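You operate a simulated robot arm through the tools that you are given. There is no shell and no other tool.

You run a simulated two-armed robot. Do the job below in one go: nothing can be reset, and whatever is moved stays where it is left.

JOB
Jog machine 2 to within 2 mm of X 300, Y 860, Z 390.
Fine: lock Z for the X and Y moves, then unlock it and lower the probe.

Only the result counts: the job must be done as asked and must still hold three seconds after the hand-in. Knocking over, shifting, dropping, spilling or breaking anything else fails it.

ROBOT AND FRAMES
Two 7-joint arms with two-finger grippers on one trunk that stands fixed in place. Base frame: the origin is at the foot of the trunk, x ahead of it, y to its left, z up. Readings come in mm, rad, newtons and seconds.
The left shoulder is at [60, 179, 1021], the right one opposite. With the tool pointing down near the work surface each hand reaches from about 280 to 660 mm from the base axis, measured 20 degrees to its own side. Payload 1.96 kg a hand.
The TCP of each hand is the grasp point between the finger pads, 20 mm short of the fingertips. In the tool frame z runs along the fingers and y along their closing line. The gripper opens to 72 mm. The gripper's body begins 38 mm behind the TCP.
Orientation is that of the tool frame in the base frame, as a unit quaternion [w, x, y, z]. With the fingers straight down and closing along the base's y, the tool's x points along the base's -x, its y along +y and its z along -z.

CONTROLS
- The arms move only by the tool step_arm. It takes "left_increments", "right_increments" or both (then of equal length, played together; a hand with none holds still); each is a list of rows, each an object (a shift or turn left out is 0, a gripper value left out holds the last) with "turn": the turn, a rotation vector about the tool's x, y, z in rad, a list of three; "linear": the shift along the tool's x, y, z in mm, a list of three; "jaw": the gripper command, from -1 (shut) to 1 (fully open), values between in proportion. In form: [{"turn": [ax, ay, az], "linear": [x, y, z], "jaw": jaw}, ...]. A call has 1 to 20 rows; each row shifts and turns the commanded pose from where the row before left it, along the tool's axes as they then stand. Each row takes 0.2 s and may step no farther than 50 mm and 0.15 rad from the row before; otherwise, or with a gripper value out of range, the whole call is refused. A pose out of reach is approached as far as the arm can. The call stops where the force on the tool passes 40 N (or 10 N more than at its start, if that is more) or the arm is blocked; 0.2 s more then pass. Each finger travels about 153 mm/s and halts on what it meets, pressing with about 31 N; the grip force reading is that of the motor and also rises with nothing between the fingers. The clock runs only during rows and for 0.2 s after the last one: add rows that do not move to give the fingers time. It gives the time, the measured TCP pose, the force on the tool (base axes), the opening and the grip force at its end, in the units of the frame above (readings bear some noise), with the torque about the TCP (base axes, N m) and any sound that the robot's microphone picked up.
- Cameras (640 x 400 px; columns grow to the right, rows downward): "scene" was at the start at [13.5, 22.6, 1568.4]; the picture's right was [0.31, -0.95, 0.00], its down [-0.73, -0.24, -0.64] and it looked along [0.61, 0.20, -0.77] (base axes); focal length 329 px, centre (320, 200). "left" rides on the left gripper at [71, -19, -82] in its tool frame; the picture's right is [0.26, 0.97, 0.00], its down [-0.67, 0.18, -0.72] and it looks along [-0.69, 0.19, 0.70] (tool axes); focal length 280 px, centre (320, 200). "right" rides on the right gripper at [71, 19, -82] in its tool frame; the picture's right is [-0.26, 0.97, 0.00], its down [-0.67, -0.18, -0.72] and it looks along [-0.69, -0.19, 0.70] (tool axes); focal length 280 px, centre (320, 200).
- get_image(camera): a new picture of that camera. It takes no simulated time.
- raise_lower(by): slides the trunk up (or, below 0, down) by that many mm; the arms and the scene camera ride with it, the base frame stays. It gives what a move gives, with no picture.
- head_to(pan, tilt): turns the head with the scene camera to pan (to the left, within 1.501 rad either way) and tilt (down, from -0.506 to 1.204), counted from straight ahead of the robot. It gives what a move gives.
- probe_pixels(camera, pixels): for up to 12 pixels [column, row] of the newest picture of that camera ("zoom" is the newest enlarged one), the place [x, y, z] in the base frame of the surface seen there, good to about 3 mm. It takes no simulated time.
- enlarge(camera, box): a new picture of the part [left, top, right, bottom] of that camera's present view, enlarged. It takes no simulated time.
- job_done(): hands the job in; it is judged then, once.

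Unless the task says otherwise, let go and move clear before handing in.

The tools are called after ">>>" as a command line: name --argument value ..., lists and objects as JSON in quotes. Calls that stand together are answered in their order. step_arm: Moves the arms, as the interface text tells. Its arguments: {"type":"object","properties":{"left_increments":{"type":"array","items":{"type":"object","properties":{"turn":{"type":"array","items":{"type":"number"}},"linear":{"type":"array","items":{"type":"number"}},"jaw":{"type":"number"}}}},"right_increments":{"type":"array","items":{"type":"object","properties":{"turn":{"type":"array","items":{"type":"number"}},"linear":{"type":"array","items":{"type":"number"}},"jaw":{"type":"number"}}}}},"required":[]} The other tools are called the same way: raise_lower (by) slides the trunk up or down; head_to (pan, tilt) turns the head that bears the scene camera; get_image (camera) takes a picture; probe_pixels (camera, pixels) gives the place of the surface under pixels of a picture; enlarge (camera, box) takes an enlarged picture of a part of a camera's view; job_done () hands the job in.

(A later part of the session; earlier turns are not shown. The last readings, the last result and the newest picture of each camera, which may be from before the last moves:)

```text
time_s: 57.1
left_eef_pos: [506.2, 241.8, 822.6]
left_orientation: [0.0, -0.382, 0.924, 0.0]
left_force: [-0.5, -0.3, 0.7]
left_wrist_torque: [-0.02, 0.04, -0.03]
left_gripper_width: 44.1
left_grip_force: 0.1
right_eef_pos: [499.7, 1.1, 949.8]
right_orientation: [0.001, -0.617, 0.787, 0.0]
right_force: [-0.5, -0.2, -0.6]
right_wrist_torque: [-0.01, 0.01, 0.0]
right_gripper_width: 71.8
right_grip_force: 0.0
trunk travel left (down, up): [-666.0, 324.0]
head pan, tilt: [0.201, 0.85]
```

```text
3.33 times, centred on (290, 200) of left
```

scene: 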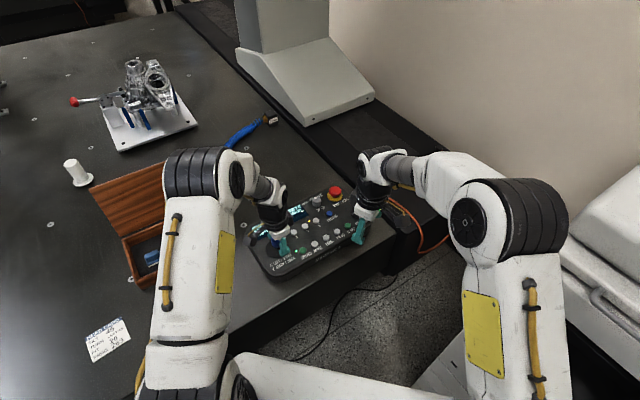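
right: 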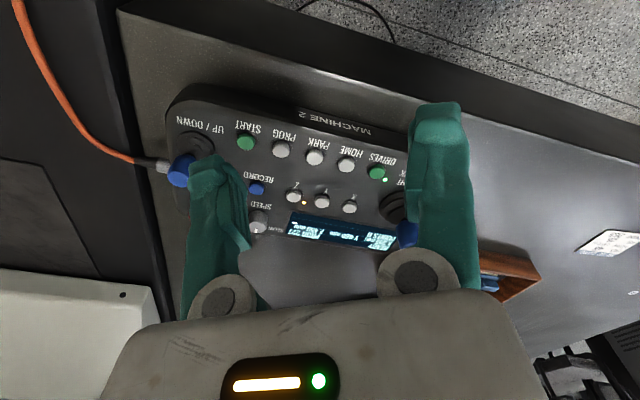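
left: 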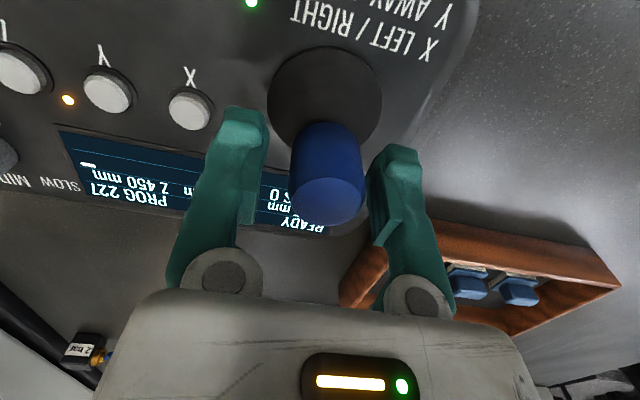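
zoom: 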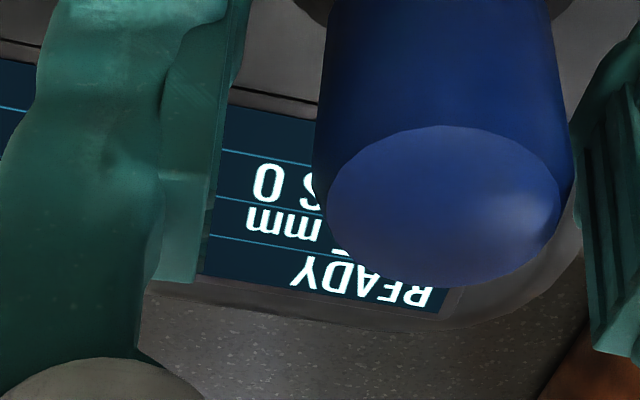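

I can see the ones digit, and pushing will slide the finger away from the text. I'll ease toward "left" (tool +y) up to first contact and look again.

>>> step_arm --left_increments '[{"linear": [0, 3, 0]}, {"linear": [0, 3, 0]}, {"linear": [0, 3, 0]}, {"linear": [0, 2, 0]}]'

>>> enlarge --camera "right" --box '[280, 176, 408, 256]'

>>> get_image --camera "left"

```text
time_s: 58.1
left_eef_pos: [498.6, 249.4, 821.6]
left_orientation: [0.0, -0.382, 0.924, 0.0]
left_force: [0.2, -0.8, 0.2]
left_wrist_torque: [0.01, -0.04, 0.02]
left_gripper_width: 44.0
left_grip_force: 0.3
right_eef_pos: [501.2, 0.2, 948.8]
right_orientation: [-0.001, -0.617, 0.787, -0.001]
right_force: [-0.1, 0.3, -0.9]
right_wrist_torque: [-0.01, 0.0, -0.01]
right_gripper_width: 71.8
right_grip_force: 0.0
trunk travel left (down, up): [-666.0, 324.0]
head pan, tilt: [0.201, 0.85]
```

```text
5.00 times, centred on (344, 216) of right
```

zoom: 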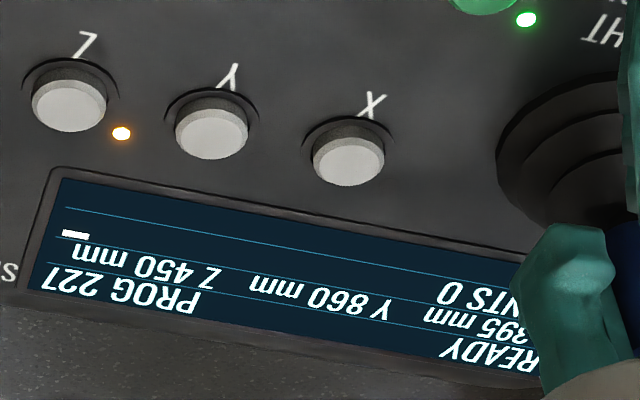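

```text
taken
```

left: 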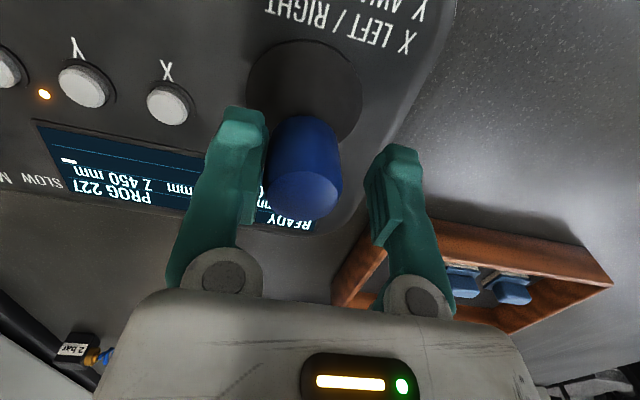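

X 395 is readable again. I'll push 5 mm more in 1 mm rows, still expecting to be within the dead zone.

>>> step_arm --left_increments '[{"linear": [0, 1, 0]}, {"linear": [0, 1, 0]}, {"linear": [0, 1, 0]}, {"linear": [0, 1, 0]}, {"linear": [0, 1, 0]}]'

>>> enlarge --camera "right" --box '[280, 176, 408, 256]'

```text
time_s: 59.3
left_eef_pos: [496.8, 254.4, 822.4]
left_orientation: [0.0, -0.381, 0.924, 0.001]
left_force: [1.0, -0.2, 0.8]
left_wrist_torque: [-0.01, -0.03, -0.01]
left_gripper_width: 44.7
left_grip_force: 0.5
right_eef_pos: [500.7, 0.2, 949.3]
right_orientation: [0.0, -0.617, 0.787, -0.001]
right_force: [-0.1, 0.0, -0.4]
right_wrist_torque: [-0.06, -0.01, 0.0]
right_gripper_width: 72.1
right_grip_force: 0.0
trunk travel left (down, up): [-666.0, 324.0]
head pan, tilt: [0.201, 0.85]
```

```text
5.00 times, centred on (344, 216) of right
```

zoom: 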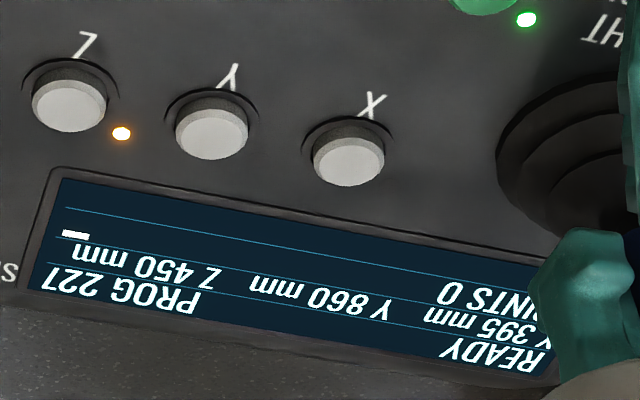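

Full X 395 visible, no movement yet. I'll continue in 1 mm rows, two at a time.

>>> step_arm --left_increments '[{"linear": [0, 1, 0]}, {"linear": [0, 1, 0]}]'

>>> enlarge --camera "right" --box '[280, 176, 408, 256]'

```text
time_s: 59.9
left_eef_pos: [495.9, 255.9, 822.0]
left_orientation: [0.0, -0.382, 0.924, 0.0]
left_force: [0.5, 0.2, -1.1]
left_wrist_torque: [-0.03, 0.0, 0.01]
left_gripper_width: 44.7
left_grip_force: 0.3
right_eef_pos: [501.3, 0.4, 949.5]
right_orientation: [0.0, -0.617, 0.787, 0.0]
right_force: [-1.1, 0.6, -0.3]
right_wrist_torque: [0.01, 0.01, 0.01]
right_gripper_width: 72.0
right_grip_force: 0.0
trunk travel left (down, up): [-666.0, 324.0]
head pan, tilt: [0.201, 0.85]
```

```text
5.00 times, centred on (344, 216) of right
```

zoom: 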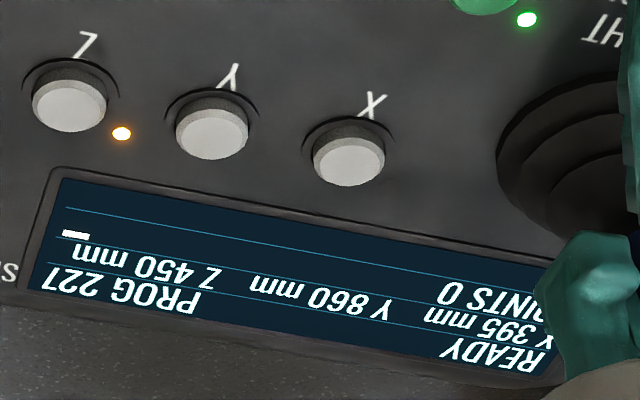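

No change yet; 1 mm more, twice.

>>> step_arm --left_increments '[{"linear": [0, 1, 0]}, {"linear": [0, 1, 0]}]'

>>> enlarge --camera "right" --box '[280, 176, 408, 256]'

```text
time_s: 60.5
left_eef_pos: [493.7, 256.0, 822.9]
left_orientation: [0.0, -0.382, 0.924, 0.0]
left_force: [1.4, -1.0, 0.3]
left_wrist_torque: [-0.02, -0.03, 0.01]
left_gripper_width: 44.9
left_grip_force: 0.6
right_eef_pos: [500.8, 0.1, 949.3]
right_orientation: [-0.001, -0.617, 0.787, 0.0]
right_force: [0.4, 0.3, 0.0]
right_wrist_torque: [0.04, 0.0, -0.01]
right_gripper_width: 71.9
right_grip_force: 0.1
trunk travel left (down, up): [-666.0, 324.0]
head pan, tilt: [0.201, 0.85]
```

```text
5.00 times, centred on (344, 216) of right
```

zoom: 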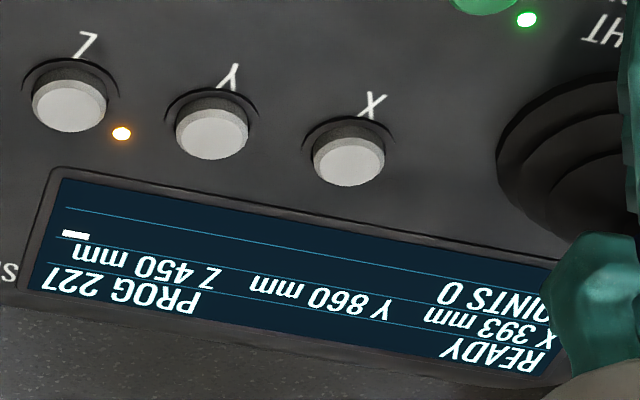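

X is now 393 and falling, Y 860 and Z 450 fixed. I'll add 1 mm and hold 10 rows to gauge speed.

>>> step_arm --left_increments '[{"linear": [0, 1, 0]}, {"linear": [0, 0, 0]}, {"linear": [0, 0, 0]}, {"linear": [0, 0, 0]}, {"linear": [0, 0, 0]}, {"linear": [0, 0, 0]}, {"linear": [0, 0, 0]}, {"linear": [0, 0, 0]}, {"linear": [0, 0, 0]}, {"linear": [0, 0, 0]}]'

>>> enlarge --camera "right" --box '[280, 176, 408, 256]'

```text
time_s: 62.7
left_eef_pos: [493.1, 257.2, 822.6]
left_orientation: [-0.001, -0.382, 0.924, 0.0]
left_force: [1.6, -1.9, 0.8]
left_wrist_torque: [-0.04, 0.0, -0.02]
left_gripper_width: 44.8
left_grip_force: 0.6
right_eef_pos: [500.8, -0.6, 950.4]
right_orientation: [-0.001, -0.617, 0.787, -0.001]
right_force: [0.2, 0.0, 0.6]
right_wrist_torque: [0.06, -0.03, 0.03]
right_gripper_width: 72.2
right_grip_force: 0.0
trunk travel left (down, up): [-666.0, 324.0]
head pan, tilt: [0.201, 0.85]
```

```text
5.00 times, centred on (344, 216) of right
```

zoom: 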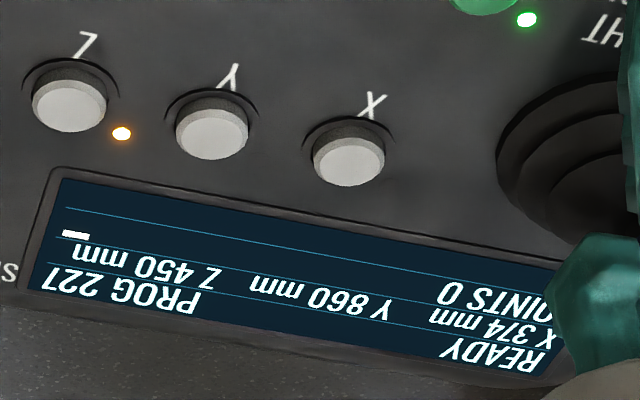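

X 374, about 9 mm/s. Hold 20 rows.

>>> step_arm --left_increments '[{"linear": [0, 0, 0]}, {"linear": [0, 0, 0]}, {"linear": [0, 0, 0]}, {"linear": [0, 0, 0]}, {"linear": [0, 0, 0]}, {"linear": [0, 0, 0]}, {"linear": [0, 0, 0]}, {"linear": [0, 0, 0]}, {"linear": [0, 0, 0]}, {"linear": [0, 0, 0]}, {"linear": [0, 0, 0]}, {"linear": [0, 0, 0]}, {"linear": [0, 0, 0]}, {"linear": [0, 0, 0]}, {"linear": [0, 0, 0]}, {"linear": [0, 0, 0]}, {"linear": [0, 0, 0]}, {"linear": [0, 0, 0]}, {"linear": [0, 0, 0]}, {"linear": [0, 0, 0]}]'

>>> enlarge --camera "right" --box '[280, 176, 408, 256]'

```text
time_s: 66.9
left_eef_pos: [493.8, 257.5, 822.6]
left_orientation: [0.0, -0.382, 0.924, 0.0]
left_force: [1.1, -0.1, -0.5]
left_wrist_torque: [0.02, 0.01, -0.01]
left_gripper_width: 44.8
left_grip_force: 0.5
right_eef_pos: [500.7, 0.3, 949.1]
right_orientation: [-0.001, -0.617, 0.787, -0.001]
right_force: [1.1, 0.3, -0.9]
right_wrist_torque: [0.02, -0.03, 0.0]
right_gripper_width: 72.2
right_grip_force: 0.0
trunk travel left (down, up): [-666.0, 324.0]
head pan, tilt: [0.201, 0.85]
```

```text
5.00 times, centred on (344, 216) of right
```

zoom: 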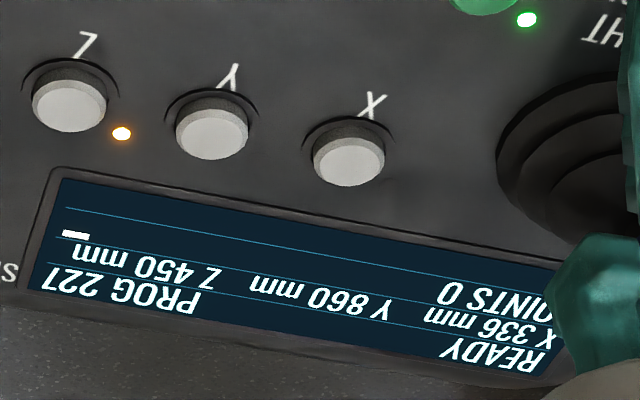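

X 336, 36 mm left. Hold 12 rows then ease off 1 mm.

>>> step_arm --left_increments '[{"linear": [0, 0, 0]}, {"linear": [0, 0, 0]}, {"linear": [0, 0, 0]}, {"linear": [0, 0, 0]}, {"linear": [0, 0, 0]}, {"linear": [0, 0, 0]}, {"linear": [0, 0, 0]}, {"linear": [0, 0, 0]}, {"linear": [0, 0, 0]}, {"linear": [0, 0, 0]}, {"linear": [0, 0, 0]}, {"linear": [0, 0, 0]}, {"linear": [0, -1, 0]}]'

>>> enlarge --camera "right" --box '[280, 176, 408, 256]'

```text
time_s: 69.7
left_eef_pos: [494.1, 256.7, 822.8]
left_orientation: [0.0, -0.382, 0.924, -0.001]
left_force: [0.5, -1.0, -0.7]
left_wrist_torque: [0.0, -0.02, -0.01]
left_gripper_width: 45.0
left_grip_force: 0.4
right_eef_pos: [500.4, 0.2, 949.0]
right_orientation: [-0.001, -0.617, 0.787, 0.0]
right_force: [-0.5, 0.1, 0.7]
right_wrist_torque: [-0.05, 0.01, -0.02]
right_gripper_width: 72.0
right_grip_force: 0.1
trunk travel left (down, up): [-666.0, 324.0]
head pan, tilt: [0.201, 0.85]
```

```text
5.00 times, centred on (344, 216) of right
```

zoom: 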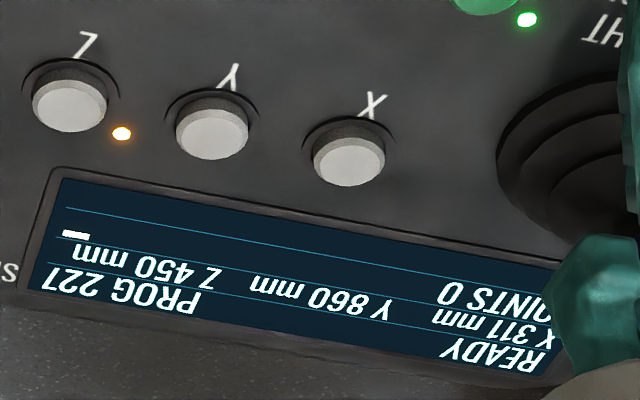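

X 311. Hold 4 rows at the slower speed and ease off another 0.5 mm.

>>> step_arm --left_increments '[{"linear": [0, 0, 0]}, {"linear": [0, 0, 0]}, {"linear": [0, 0, 0]}, {"linear": [0, -0.5, 0]}]'

>>> enlarge --camera "right" --box '[280, 176, 408, 256]'

```text
time_s: 70.7
left_eef_pos: [493.4, 256.7, 824.1]
left_orientation: [0.0, -0.382, 0.924, 0.0]
left_force: [-0.2, -0.9, -0.3]
left_wrist_torque: [0.01, -0.03, 0.02]
left_gripper_width: 44.7
left_grip_force: 0.4
right_eef_pos: [499.8, -0.1, 949.7]
right_orientation: [0.0, -0.617, 0.787, -0.001]
right_force: [-0.3, 0.0, 0.5]
right_wrist_torque: [0.03, -0.03, -0.01]
right_gripper_width: 71.9
right_grip_force: 0.1
trunk travel left (down, up): [-666.0, 324.0]
head pan, tilt: [0.201, 0.85]
```

```text
5.00 times, centred on (344, 216) of right
```

zoom: 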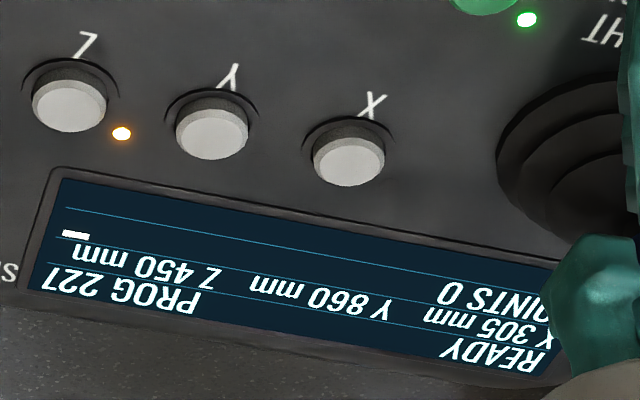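

X 305. Two more rows of hold.

>>> step_arm --left_increments '[{"linear": [0, 0, 0]}, {"linear": [0, 0, 0]}]'

>>> enlarge --camera "right" --box '[280, 176, 408, 256]'

```text
time_s: 71.3
left_eef_pos: [493.7, 257.1, 822.2]
left_orientation: [0.0, -0.382, 0.924, 0.001]
left_force: [0.7, -0.7, 0.0]
left_wrist_torque: [0.0, -0.05, -0.02]
left_gripper_width: 44.6
left_grip_force: 0.6
right_eef_pos: [500.6, -1.3, 949.7]
right_orientation: [-0.001, -0.617, 0.787, 0.0]
right_force: [0.1, -0.6, 0.5]
right_wrist_torque: [-0.01, 0.02, 0.0]
right_gripper_width: 71.6
right_grip_force: 0.0
trunk travel left (down, up): [-666.0, 324.0]
head pan, tilt: [0.201, 0.85]
```

```text
5.00 times, centred on (344, 216) of right
```

zoom: 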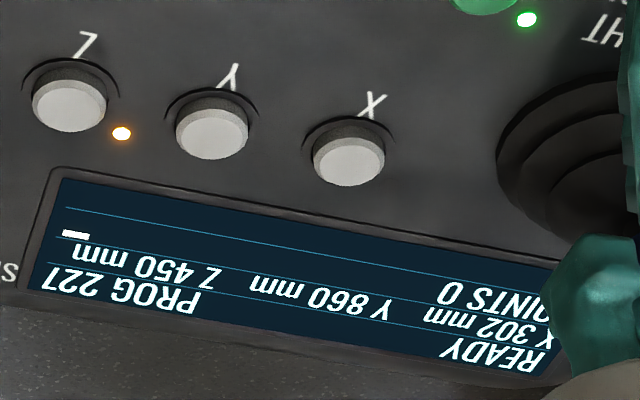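

X 302. One more row of hold and then release to the centred straddle, as with Y.

>>> step_arm --left_increments '[{"linear": [0, 0, 0]}, {"linear": [0, -5, 0]}, {"linear": [0, -5, 0]}, {"linear": [0, -5, 0]}, {"linear": [0, -4, 0]}, {"linear": [0, 0, 0]}]'

>>> step_arm --left_increments '[{"linear": [0, 0, -26]}, {"linear": [0, 0, -26]}, {"linear": [0, 0, -26]}, {"linear": [0, 0, -26]}, {"linear": [0, 0, 0]}]'

>>> enlarge --camera "right" --box '[280, 176, 408, 256]'

>>> get_image --camera "left"

```text
time_s: 72.7
left_eef_pos: [507.2, 242.0, 821.6]
left_orientation: [0.0, -0.382, 0.924, 0.0]
left_force: [0.5, -1.1, 0.3]
left_wrist_torque: [-0.03, 0.01, 0.02]
left_gripper_width: 44.0
left_grip_force: 0.1
right_eef_pos: [501.1, 1.2, 949.7]
right_orientation: [-0.001, -0.617, 0.787, -0.001]
right_force: [0.2, -0.3, -0.1]
right_wrist_torque: [-0.01, 0.01, 0.01]
right_gripper_width: 71.9
right_grip_force: 0.1
trunk travel left (down, up): [-666.0, 324.0]
head pan, tilt: [0.201, 0.85]
```

```text
time_s: 73.9
left_eef_pos: [507.3, 241.1, 925.7]
left_orientation: [0.0, -0.382, 0.924, 0.0]
left_force: [0.5, -0.4, 0.4]
left_wrist_torque: [0.02, 0.0, 0.02]
left_gripper_width: 43.6
left_grip_force: 0.0
right_eef_pos: [501.2, -1.2, 949.6]
right_orientation: [0.0, -0.617, 0.787, 0.0]
right_force: [-0.4, 0.3, -1.1]
right_wrist_torque: [0.03, 0.01, 0.03]
right_gripper_width: 72.2
right_grip_force: 0.1
trunk travel left (down, up): [-666.0, 324.0]
head pan, tilt: [0.201, 0.85]
```

```text
5.00 times, centred on (344, 216) of right
```

zoom: 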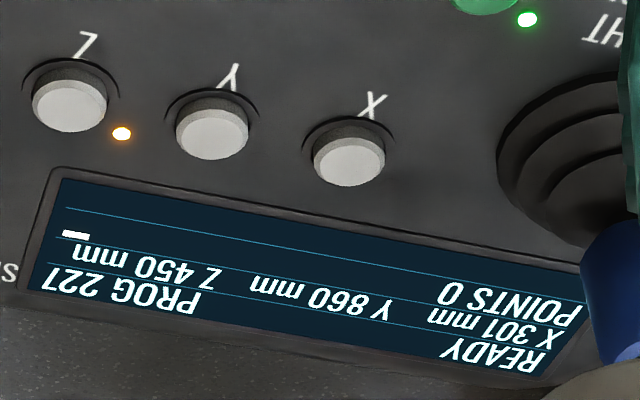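

```text
taken
```

left: 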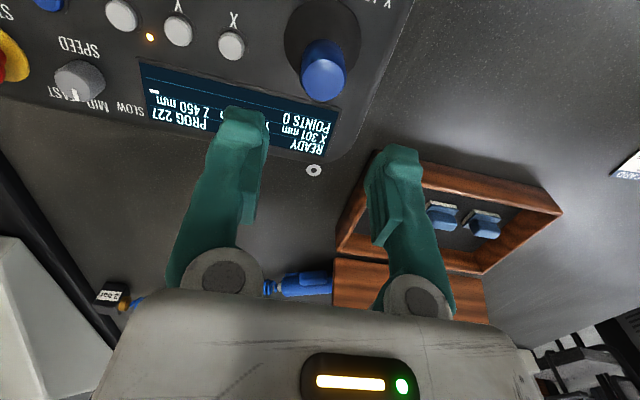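

X 301, Y 860, Z 450 with the lock LED still on, all after release; X and Y are within tolerance. Next I'll pull the right hand back out of the way (yawing to 45° for later), then take the left hand to the Z button again to unlock.

>>> step_arm --right_increments '[{"linear": [40.3, 24.4, 0]}, {"linear": [40.3, 24.4, 0]}, {"linear": [40.3, 24.4, 0]}, {"turn": [0, 0, 0.136]}, {"turn": [0, 0, 0.136]}, {"turn": [0, 0, 0.136]}, {"turn": [0, 0, 0.136]}, {"linear": [0, 0, 0]}]'

>>> step_arm --left_increments '[{"turn": [0, 0, 0.131], "jaw": -1}, {"turn": [0, 0, 0.131]}, {"turn": [0, 0, 0.131]}, {"turn": [0, 0, 0.131]}, {"turn": [0, 0, 0.131]}, {"turn": [0, 0, 0.131]}, {"turn": [0, -0.15, 0]}, {"turn": [0, -0.15, 0]}, {"turn": [0, -0.15, 0]}, {"linear": [-15.9, -23.75, 34]}, {"linear": [-15.9, -23.75, 34]}, {"linear": [-15.9, -23.75, 34]}, {"linear": [-15.9, -23.75, 34]}, {"linear": [0, 0, 0]}]'

>>> get_image --camera "left"

>>> get_image --camera "scene"

```text
time_s: 75.7
left_eef_pos: [507.0, 243.4, 926.8]
left_orientation: [0.001, -0.381, 0.924, 0.001]
left_force: [0.9, 0.4, 1.0]
left_wrist_torque: [-0.02, 0.01, -0.01]
left_gripper_width: 44.2
left_grip_force: 0.0
right_eef_pos: [399.8, -101.2, 950.4]
right_orientation: [0.0, -0.381, 0.924, 0.0]
right_force: [-0.3, -0.2, -0.4]
right_wrist_torque: [0.0, -0.02, 0.01]
right_gripper_width: 72.2
right_grip_force: 0.2
trunk travel left (down, up): [-666.0, 324.0]
head pan, tilt: [0.201, 0.85]
```

```text
time_s: 78.7
left_eef_pos: [621.8, 147.6, 831.7]
left_orientation: [0.224, 0.0, 0.975, 0.0]
left_force: [-0.3, 0.8, -0.9]
left_wrist_torque: [0.02, -0.05, -0.01]
left_gripper_width: 0.1
left_grip_force: 29.3
right_eef_pos: [399.3, -99.6, 950.5]
right_orientation: [0.0, -0.383, 0.924, -0.001]
right_force: [0.4, -0.5, 0.2]
right_wrist_torque: [0.01, 0.0, 0.0]
right_gripper_width: 71.9
right_grip_force: 0.1
trunk travel left (down, up): [-666.0, 324.0]
head pan, tilt: [0.201, 0.85]
```

```text
taken
```

left: 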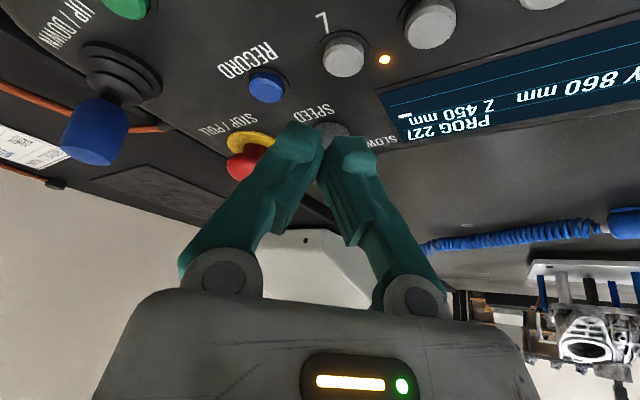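

```text
taken
```

scene: 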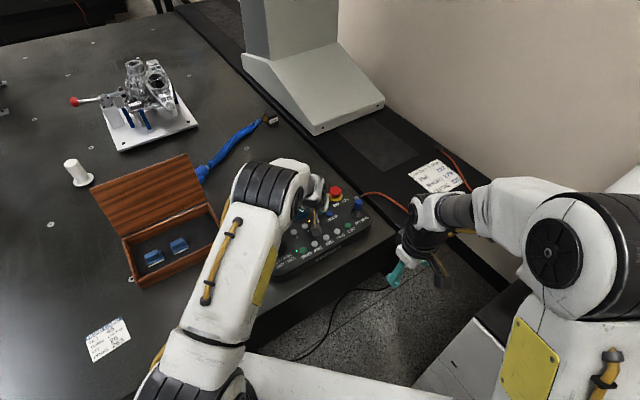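

Both hands are placed as intended and the LED at (385, 58) is lit. I'll lower to just above the Z button and then press in 1 mm steps.

>>> step_arm --left_increments '[{"linear": [8.7, -0.8, 19.7]}, {"linear": [8.7, -0.8, 19.7]}, {"linear": [0.43, 0, 0.9]}, {"linear": [0.43, 0, 0.9]}, {"linear": [0, 0, 0]}]'

>>> enlarge --camera "left" --box '[240, 60, 640, 230]'

```text
time_s: 79.9
left_eef_pos: [624.8, 145.4, 787.5]
left_orientation: [0.223, 0.001, 0.975, 0.0]
left_force: [0.0, -0.1, 0.2]
left_wrist_torque: [0.01, -0.01, 0.0]
left_gripper_width: 0.0
left_grip_force: 29.1
right_eef_pos: [401.4, -100.2, 951.7]
right_orientation: [0.0, -0.383, 0.924, 0.0]
right_force: [0.6, 0.0, 0.1]
right_wrist_torque: [-0.01, -0.01, -0.01]
right_gripper_width: 71.8
right_grip_force: 0.1
trunk travel left (down, up): [-666.0, 324.0]
head pan, tilt: [0.201, 0.85]
```

```text
1.60 times, centred on (440, 145) of left
```

zoom: 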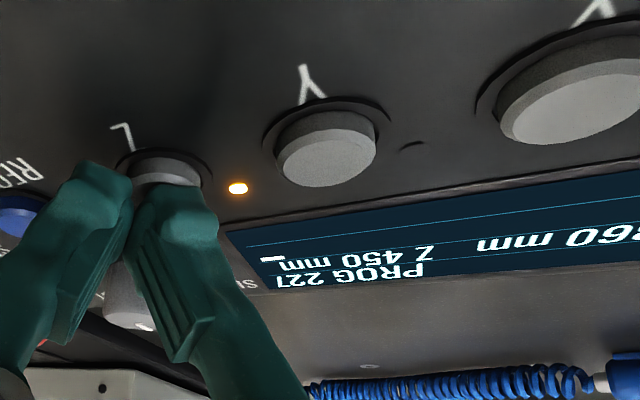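

Finger is over the cap again. I'll press in 1 mm rows until the click.

>>> step_arm --left_increments '[{"linear": [0.43, 0, 0.9]}, {"linear": [0.43, 0, 0.9]}, {"linear": [0.43, 0, 0.9]}, {"linear": [0, 0, 0]}]'

>>> enlarge --camera "left" --box '[240, 60, 640, 230]'

```text
time_s: 80.9
left_eef_pos: [623.8, 145.5, 783.9]
left_orientation: [0.223, 0.001, 0.975, 0.0]
left_force: [1.1, -1.2, 1.5]
left_wrist_torque: [0.0, -0.03, 0.04]
left_gripper_width: 0.1
left_grip_force: 29.6
right_eef_pos: [398.7, -100.6, 949.8]
right_orientation: [0.001, -0.383, 0.924, -0.002]
right_force: [0.1, 0.5, -0.4]
right_wrist_torque: [-0.01, -0.02, 0.0]
right_gripper_width: 72.0
right_grip_force: 0.0
trunk travel left (down, up): [-666.0, 324.0]
head pan, tilt: [0.201, 0.85]
heard: click
```

```text
1.60 times, centred on (440, 145) of left
```

zoom: 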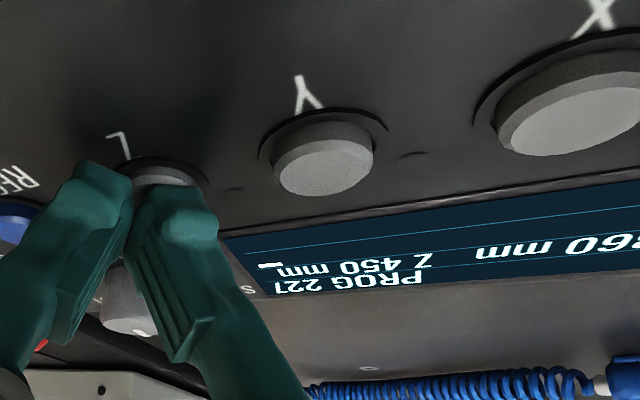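

Click heard and the amber LED is off: Z is unlocked. I'll lift clear and retract the left hand to its starting area so the scene camera can read the display.

>>> step_arm --left_increments '[{"linear": [-4.3, 0, -9]}, {"linear": [-17.4, 0, -36]}, {"linear": [-17.4, 0, -36]}, {"linear": [25.1, 17.9, -35.7]}, {"linear": [25.1, 17.9, -35.7]}, {"linear": [25.1, 17.9, -35.7]}, {"linear": [25.1, 17.9, -35.7]}, {"linear": [25.1, 17.9, -35.7]}, {"linear": [25.1, 17.9, -35.7]}, {"linear": [25.1, 17.9, -35.7]}, {"linear": [25.1, 17.9, -35.7]}, {"turn": [0, 0.15, 0]}, {"turn": [0, 0.15, 0]}, {"turn": [0, 0.15, 0]}, {"linear": [0, 0, 0]}]'

>>> get_image --camera "scene"

>>> enlarge --camera "scene" --box '[240, 178, 380, 288]'

>>> get_image --camera "right"

```text
time_s: 84.1
left_eef_pos: [326.0, 293.4, 1046.0]
left_orientation: [-0.001, 0.001, 1.0, 0.0]
left_force: [-0.6, 1.6, -0.4]
left_wrist_torque: [0.0, -0.01, -0.02]
left_gripper_width: 0.0
left_grip_force: 29.5
left hand out of reach, approached as far as the arm can: row 11
right_eef_pos: [400.8, -100.6, 951.4]
right_orientation: [0.001, -0.382, 0.924, -0.001]
right_force: [1.2, 0.1, 0.0]
right_wrist_torque: [0.0, -0.04, 0.0]
right_gripper_width: 72.2
right_grip_force: 0.1
trunk travel left (down, up): [-666.0, 324.0]
head pan, tilt: [0.201, 0.85]
```

```text
taken
```

scene: 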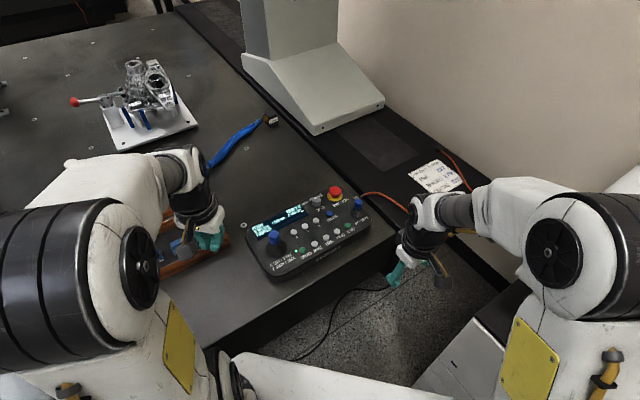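

```text
3.64 times, centred on (310, 233) of scene
```

zoom: 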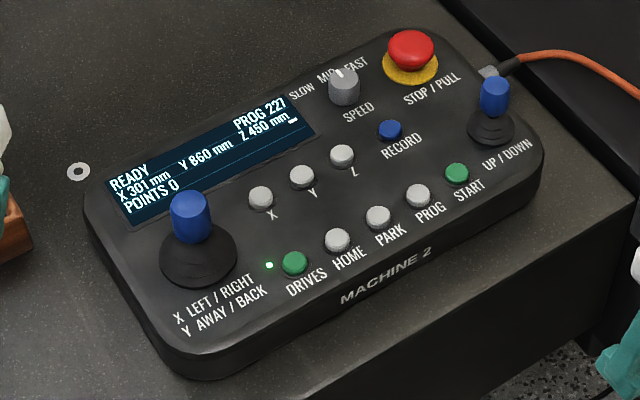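

```text
taken
```

right: 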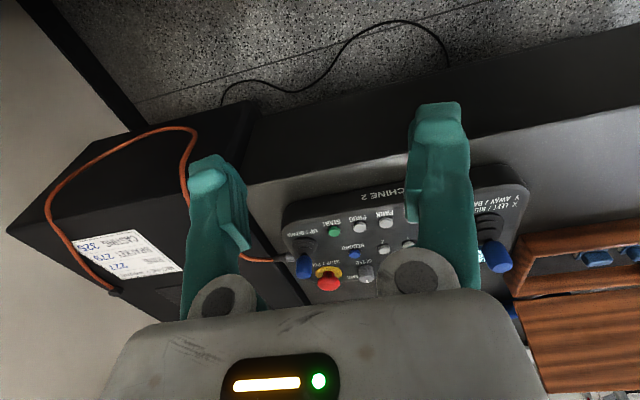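

The scene camera reads READY, X 301, Y 860, Z 450 with no lock LED. Now I'll close the right gripper, tilt it forward 0.6 rad, and bring it above the UP/DOWN stick.

>>> step_arm --right_increments '[{"turn": [0, -0.15, 0], "jaw": -1}, {"turn": [0, -0.15, 0]}, {"turn": [0, -0.15, 0]}, {"turn": [0, -0.15, 0]}, {"linear": [-29.9, -15.3, 29.1]}, {"linear": [-29.9, -15.3, 29.1]}, {"linear": [-29.9, -15.3, 29.1]}, {"linear": [-29.9, -15.3, 29.1]}, {"linear": [-29.9, -15.3, 29.1]}, {"linear": [-29.9, -15.3, 29.1]}, {"linear": [-29.9, -15.3, 29.1]}, {"linear": [0, 0, 0]}]'

>>> get_image --camera "right"

>>> get_image --camera "scene"

```text
time_s: 86.7
left_eef_pos: [324.7, 292.8, 1046.2]
left_orientation: [0.001, 0.001, 1.0, 0.0]
left_force: [-0.6, -0.1, 0.1]
left_wrist_torque: [0.0, -0.04, -0.02]
left_gripper_width: 0.0
left_grip_force: 29.6
right_eef_pos: [677.8, 29.8, 899.8]
right_orientation: [0.273, -0.366, 0.883, 0.112]
right_force: [-0.3, 0.5, 0.6]
right_wrist_torque: [0.0, -0.01, 0.03]
right_gripper_width: 0.0
right_grip_force: 29.5
trunk travel left (down, up): [-666.0, 324.0]
head pan, tilt: [0.201, 0.85]
```

```text
taken
```

right: 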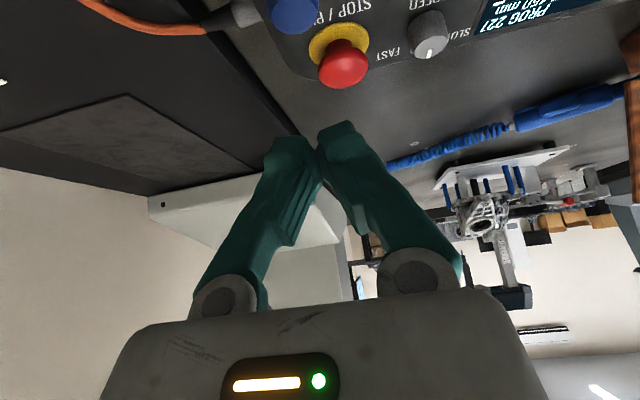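

```text
taken
```

scene: 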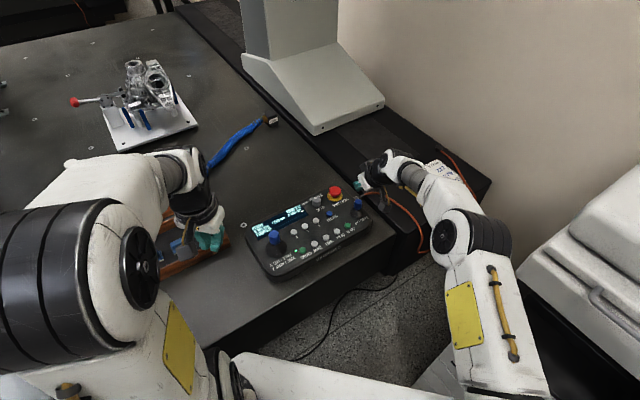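

The right hand is above and behind the Z stick, whose knob is at (293, 10) in the right view and (358, 203) in the scene. I'll probe it from both cameras for a precise position.

>>> probe_pixels --camera "right" --pixels '[[293, 20], [293, 8], [280, 12], [308, 12], [293, 28], [344, 62], [338, 35]]'

>>> enlarge --camera "scene" --box '[310, 160, 400, 240]'

```text
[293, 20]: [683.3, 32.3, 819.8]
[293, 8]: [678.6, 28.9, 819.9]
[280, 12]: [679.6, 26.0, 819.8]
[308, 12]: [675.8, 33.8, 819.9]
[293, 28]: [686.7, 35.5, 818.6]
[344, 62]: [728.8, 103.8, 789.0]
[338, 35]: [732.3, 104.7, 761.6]
```

```text
5.00 times, centred on (355, 200) of scene
```

zoom: 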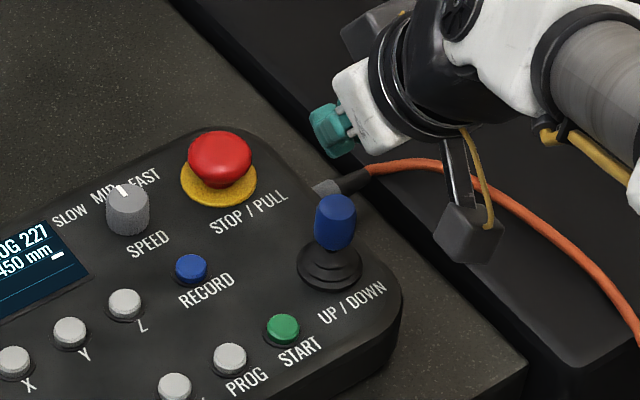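

The knob centre is about (680.5, 30.5, top 820) with its away edge near v=513. I'll move forward and down to just behind it (away side), pausing at z≈860.

>>> step_arm --right_increments '[{"linear": [-3, -0.7, 26.3]}, {"linear": [-3, -0.7, 26.3]}, {"linear": [0, 0, 0]}]'

>>> get_image --camera "right"

>>> enlarge --camera "scene" --box '[310, 160, 400, 240]'

```text
time_s: 87.5
left_eef_pos: [326.9, 294.0, 1045.2]
left_orientation: [0.0, 0.001, 1.0, 0.0]
left_force: [0.5, -0.2, -0.4]
left_wrist_torque: [-0.02, 0.01, 0.02]
left_gripper_width: 0.0
left_grip_force: 29.6
right_eef_pos: [691.1, 46.8, 867.2]
right_orientation: [0.272, -0.367, 0.882, 0.113]
right_force: [-0.1, -1.0, 0.4]
right_wrist_torque: [0.02, 0.05, 0.0]
right_gripper_width: 0.1
right_grip_force: 29.7
right hand out of reach, approached as far as the arm can: row 2
trunk travel left (down, up): [-666.0, 324.0]
head pan, tilt: [0.201, 0.85]
```

```text
taken
```

right: 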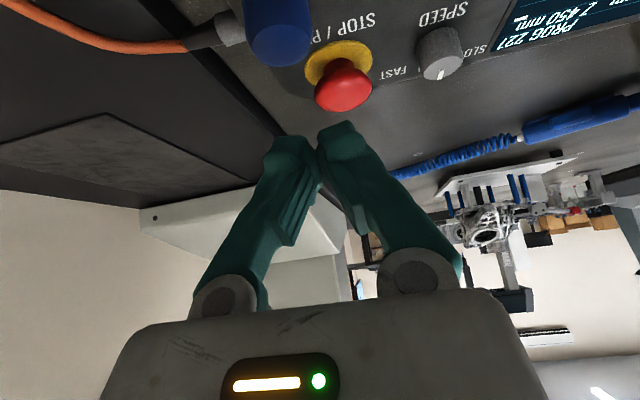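

```text
5.00 times, centred on (355, 200) of scene
```

zoom: 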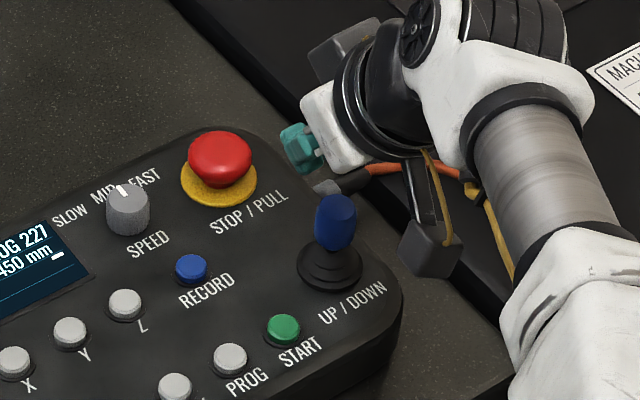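

The reach ended at (691, 47, 867). I'll tilt another 0.15 rad to gain reach and try moving on forward.

>>> step_arm --right_increments '[{"turn": [0, -0.15, 0]}, {"linear": [0, 0, 0]}]'

```text
time_s: 88.1
left_eef_pos: [325.6, 293.1, 1045.1]
left_orientation: [0.001, 0.001, 1.0, 0.0]
left_force: [-0.2, -0.9, 0.1]
left_wrist_torque: [0.0, -0.01, 0.0]
left_gripper_width: 0.0
left_grip_force: 29.2
right_eef_pos: [706.3, 50.0, 863.2]
right_orientation: [0.337, -0.357, 0.86, 0.14]
right_force: [-0.4, 0.6, 0.1]
right_wrist_torque: [0.02, 0.0, -0.02]
right_gripper_width: 0.0
right_grip_force: 29.7
right hand out of reach, approached as far as the arm can: row 1
trunk travel left (down, up): [-666.0, 324.0]
head pan, tilt: [0.201, 0.85]
```

That brought it to (706, 50, 863), just where I wanted (v≈535). Now I'll descend to z≈824 behind the knob.

>>> step_arm --right_increments '[{"linear": [8.6, 1.3, 9.3]}, {"linear": [8.6, 1.3, 9.3]}, {"linear": [8.6, 1.3, 9.3]}, {"linear": [0, 0, 0]}]'

>>> get_image --camera "right"

>>> enlarge --camera "scene" --box '[310, 160, 400, 240]'

```text
time_s: 89.1
left_eef_pos: [327.4, 293.8, 1045.5]
left_orientation: [0.0, 0.001, 1.0, 0.0]
left_force: [-0.4, 0.5, 0.1]
left_wrist_torque: [0.01, -0.03, 0.02]
left_gripper_width: 0.0
left_grip_force: 29.4
right_eef_pos: [699.3, 50.6, 828.3]
right_orientation: [0.338, -0.357, 0.86, 0.139]
right_force: [-0.2, 0.1, -0.4]
right_wrist_torque: [0.01, 0.0, -0.01]
right_gripper_width: 0.0
right_grip_force: 29.6
right hand out of reach, approached as far as the arm can: row 3
trunk travel left (down, up): [-666.0, 324.0]
head pan, tilt: [0.201, 0.85]
```

```text
taken
```

right: 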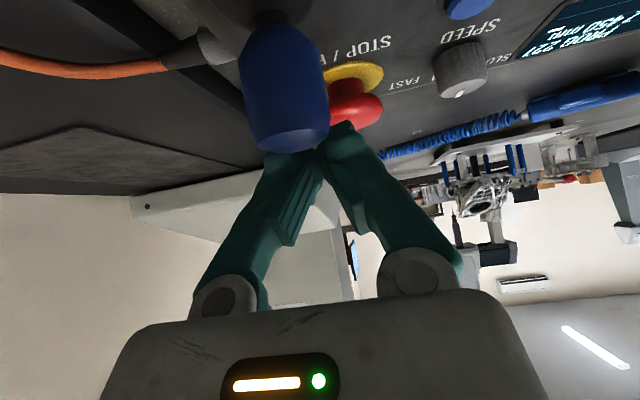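

```text
5.00 times, centred on (355, 200) of scene
```

zoom: 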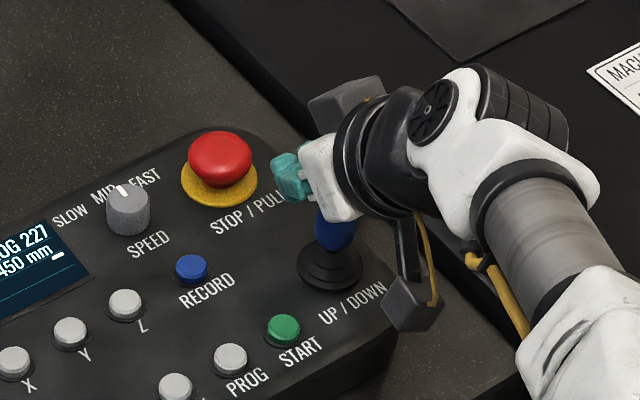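

The closed fingertips are now behind the knob (away side) at (699, 51, 828), aligned in u with it. I'll come 6 mm back and 5 mm down to sit just short of contact.

>>> step_arm --right_increments '[{"linear": [3.9, 0, -0.2]}, {"linear": [3.9, 0, -0.2]}, {"linear": [0, 0, 0]}]'

>>> get_image --camera "right"

>>> enlarge --camera "scene" --box '[240, 178, 380, 288]'

```text
time_s: 89.9
left_eef_pos: [325.3, 293.2, 1044.9]
left_orientation: [0.0, 0.001, 1.0, 0.001]
left_force: [0.0, 0.3, -0.7]
left_wrist_torque: [0.0, 0.0, 0.0]
left_gripper_width: 0.0
left_grip_force: 29.8
right_eef_pos: [695.5, 47.3, 823.4]
right_orientation: [0.338, -0.357, 0.86, 0.139]
right_force: [0.5, -0.2, 0.8]
right_wrist_torque: [0.02, 0.01, 0.01]
right_gripper_width: 0.2
right_grip_force: 30.0
trunk travel left (down, up): [-666.0, 324.0]
head pan, tilt: [0.201, 0.85]
```

```text
taken
```

right: 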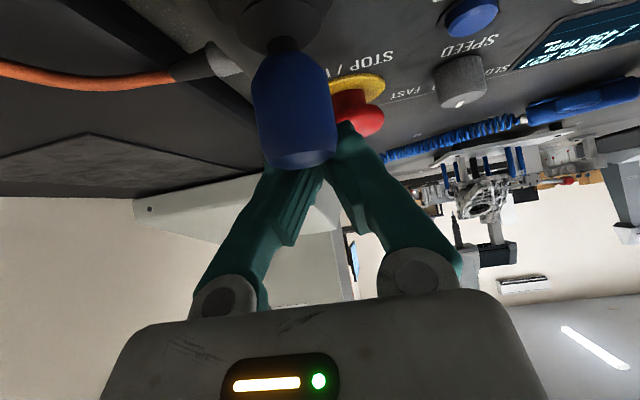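

```text
3.64 times, centred on (310, 233) of scene
```

zoom: 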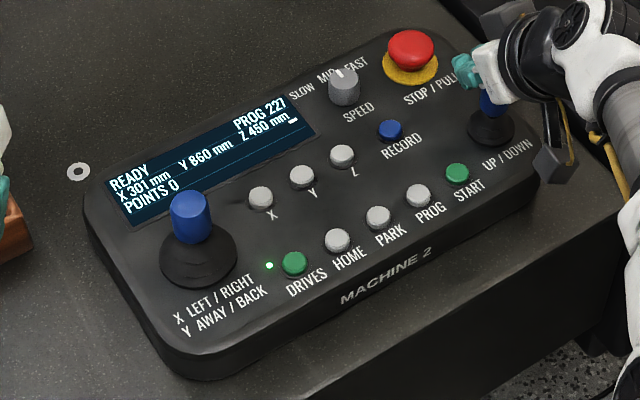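

Readout is unchanged and clearly visible in the scene camera. I'll pull the knob back in 1 mm horizontal rows, checking Z.

>>> step_arm --right_increments '[{"linear": [0.732, 0, -0.682]}, {"linear": [0.732, 0, -0.682]}, {"linear": [0.732, 0, -0.682]}, {"linear": [0.732, 0, -0.682]}]'

>>> enlarge --camera "scene" --box '[240, 178, 380, 288]'

>>> get_image --camera "right"

```text
time_s: 90.9
left_eef_pos: [325.9, 292.5, 1045.1]
left_orientation: [0.0, 0.001, 1.0, -0.001]
left_force: [0.8, 0.4, 0.1]
left_wrist_torque: [0.02, 0.0, 0.0]
left_gripper_width: 0.0
left_grip_force: 29.4
right_eef_pos: [692.5, 43.7, 823.3]
right_orientation: [0.338, -0.356, 0.86, 0.139]
right_force: [-0.1, 0.4, 0.2]
right_wrist_torque: [-0.01, -0.01, 0.0]
right_gripper_width: 0.0
right_grip_force: 29.4
right hand out of reach, approached as far as the arm can: row 2
trunk travel left (down, up): [-666.0, 324.0]
head pan, tilt: [0.201, 0.85]
```

```text
3.64 times, centred on (310, 233) of scene
```

zoom: 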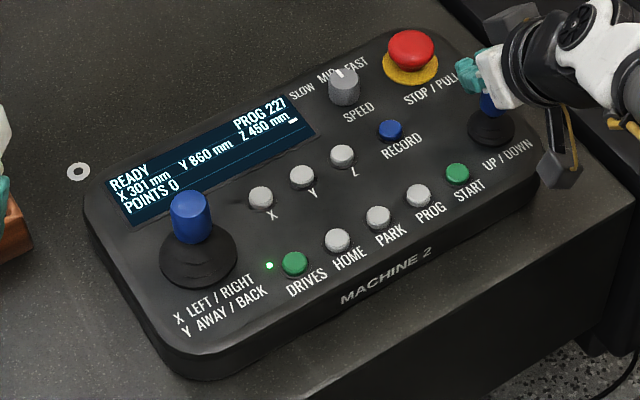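

```text
taken
```

right: 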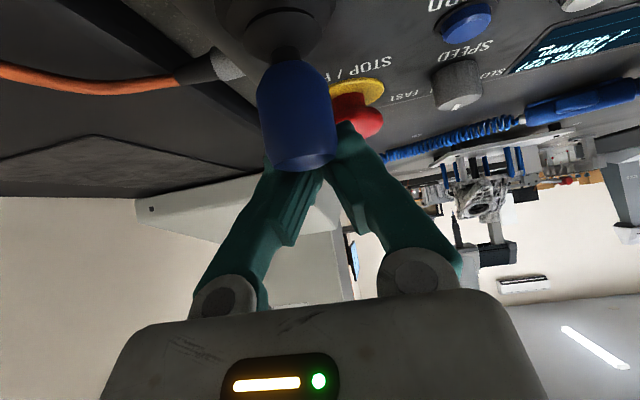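

No force and Z still 450; now at v≈520.5. I'll pull 3 mm more.

>>> step_arm --right_increments '[{"linear": [0.732, 0, -0.682]}, {"linear": [0.732, 0, -0.682]}, {"linear": [0.732, 0, -0.682]}]'

>>> enlarge --camera "scene" --box '[240, 178, 380, 288]'

>>> get_image --camera "right"

```text
time_s: 91.7
left_eef_pos: [326.3, 294.2, 1045.3]
left_orientation: [0.0, 0.001, 1.0, 0.0]
left_force: [-0.6, -0.4, -0.2]
left_wrist_torque: [0.0, 0.03, -0.02]
left_gripper_width: 0.0
left_grip_force: 29.0
right_eef_pos: [689.3, 41.0, 824.2]
right_orientation: [0.339, -0.356, 0.86, 0.139]
right_force: [0.6, -0.2, 0.2]
right_wrist_torque: [-0.01, 0.0, -0.02]
right_gripper_width: 0.1
right_grip_force: 29.1
trunk travel left (down, up): [-666.0, 324.0]
head pan, tilt: [0.201, 0.85]
```

```text
3.64 times, centred on (310, 233) of scene
```

zoom: 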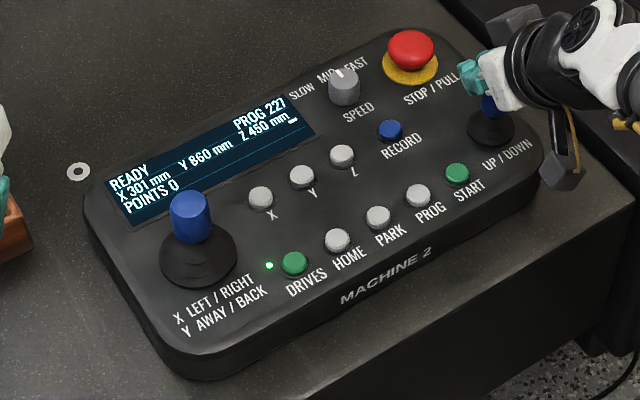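

```text
taken
```

right: 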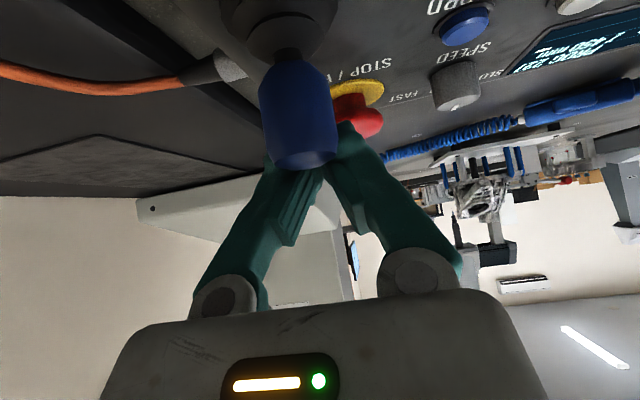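

Z is still 450 at v≈516; the knob is about at contact. Continue pulling 2 mm.

>>> step_arm --right_increments '[{"linear": [0.732, 0, -0.682]}, {"linear": [0.732, 0, -0.682]}]'

>>> enlarge --camera "scene" --box '[240, 178, 380, 288]'

>>> get_image --camera "right"

```text
time_s: 92.3
left_eef_pos: [326.8, 293.3, 1044.8]
left_orientation: [0.0, 0.0, 1.0, 0.0]
left_force: [0.2, 0.0, 0.6]
left_wrist_torque: [0.02, 0.04, 0.01]
left_gripper_width: 0.2
left_grip_force: 29.8
right_eef_pos: [688.8, 40.5, 823.6]
right_orientation: [0.338, -0.357, 0.86, 0.139]
right_force: [1.0, 0.1, -0.1]
right_wrist_torque: [0.0, 0.02, -0.01]
right_gripper_width: 0.0
right_grip_force: 30.1
trunk travel left (down, up): [-666.0, 324.0]
head pan, tilt: [0.201, 0.85]
```

```text
3.64 times, centred on (310, 233) of scene
```

zoom: 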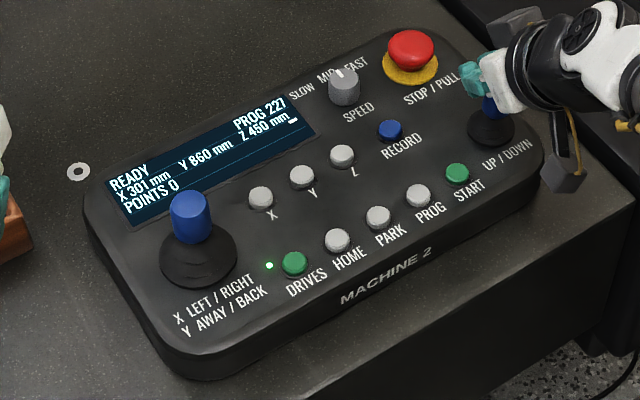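

```text
taken
```

right: 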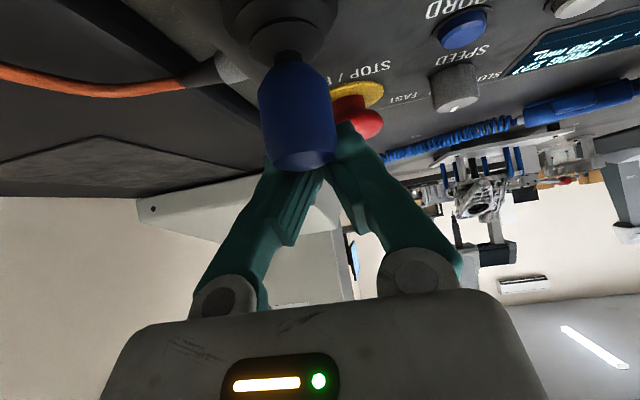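

Force rises to about 1 N and the knob now moves with the hand. I'll continue 2 mm.

>>> step_arm --right_increments '[{"linear": [0.732, 0, -0.682]}, {"linear": [0.732, 0, -0.682]}]'

>>> enlarge --camera "scene" --box '[240, 178, 380, 288]'

```text
time_s: 92.9
left_eef_pos: [325.5, 294.3, 1046.1]
left_orientation: [0.001, 0.001, 1.0, -0.001]
left_force: [-0.8, -0.3, 0.4]
left_wrist_torque: [0.0, 0.01, -0.04]
left_gripper_width: 0.0
left_grip_force: 29.0
right_eef_pos: [687.6, 38.2, 824.6]
right_orientation: [0.339, -0.357, 0.859, 0.14]
right_force: [1.1, 0.1, -0.8]
right_wrist_torque: [-0.01, -0.03, 0.02]
right_gripper_width: 0.1
right_grip_force: 29.5
trunk travel left (down, up): [-666.0, 324.0]
head pan, tilt: [0.201, 0.85]
```

```text
3.64 times, centred on (310, 233) of scene
```

zoom: 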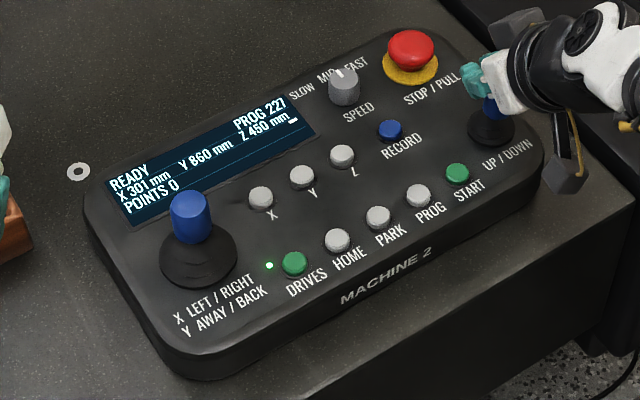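

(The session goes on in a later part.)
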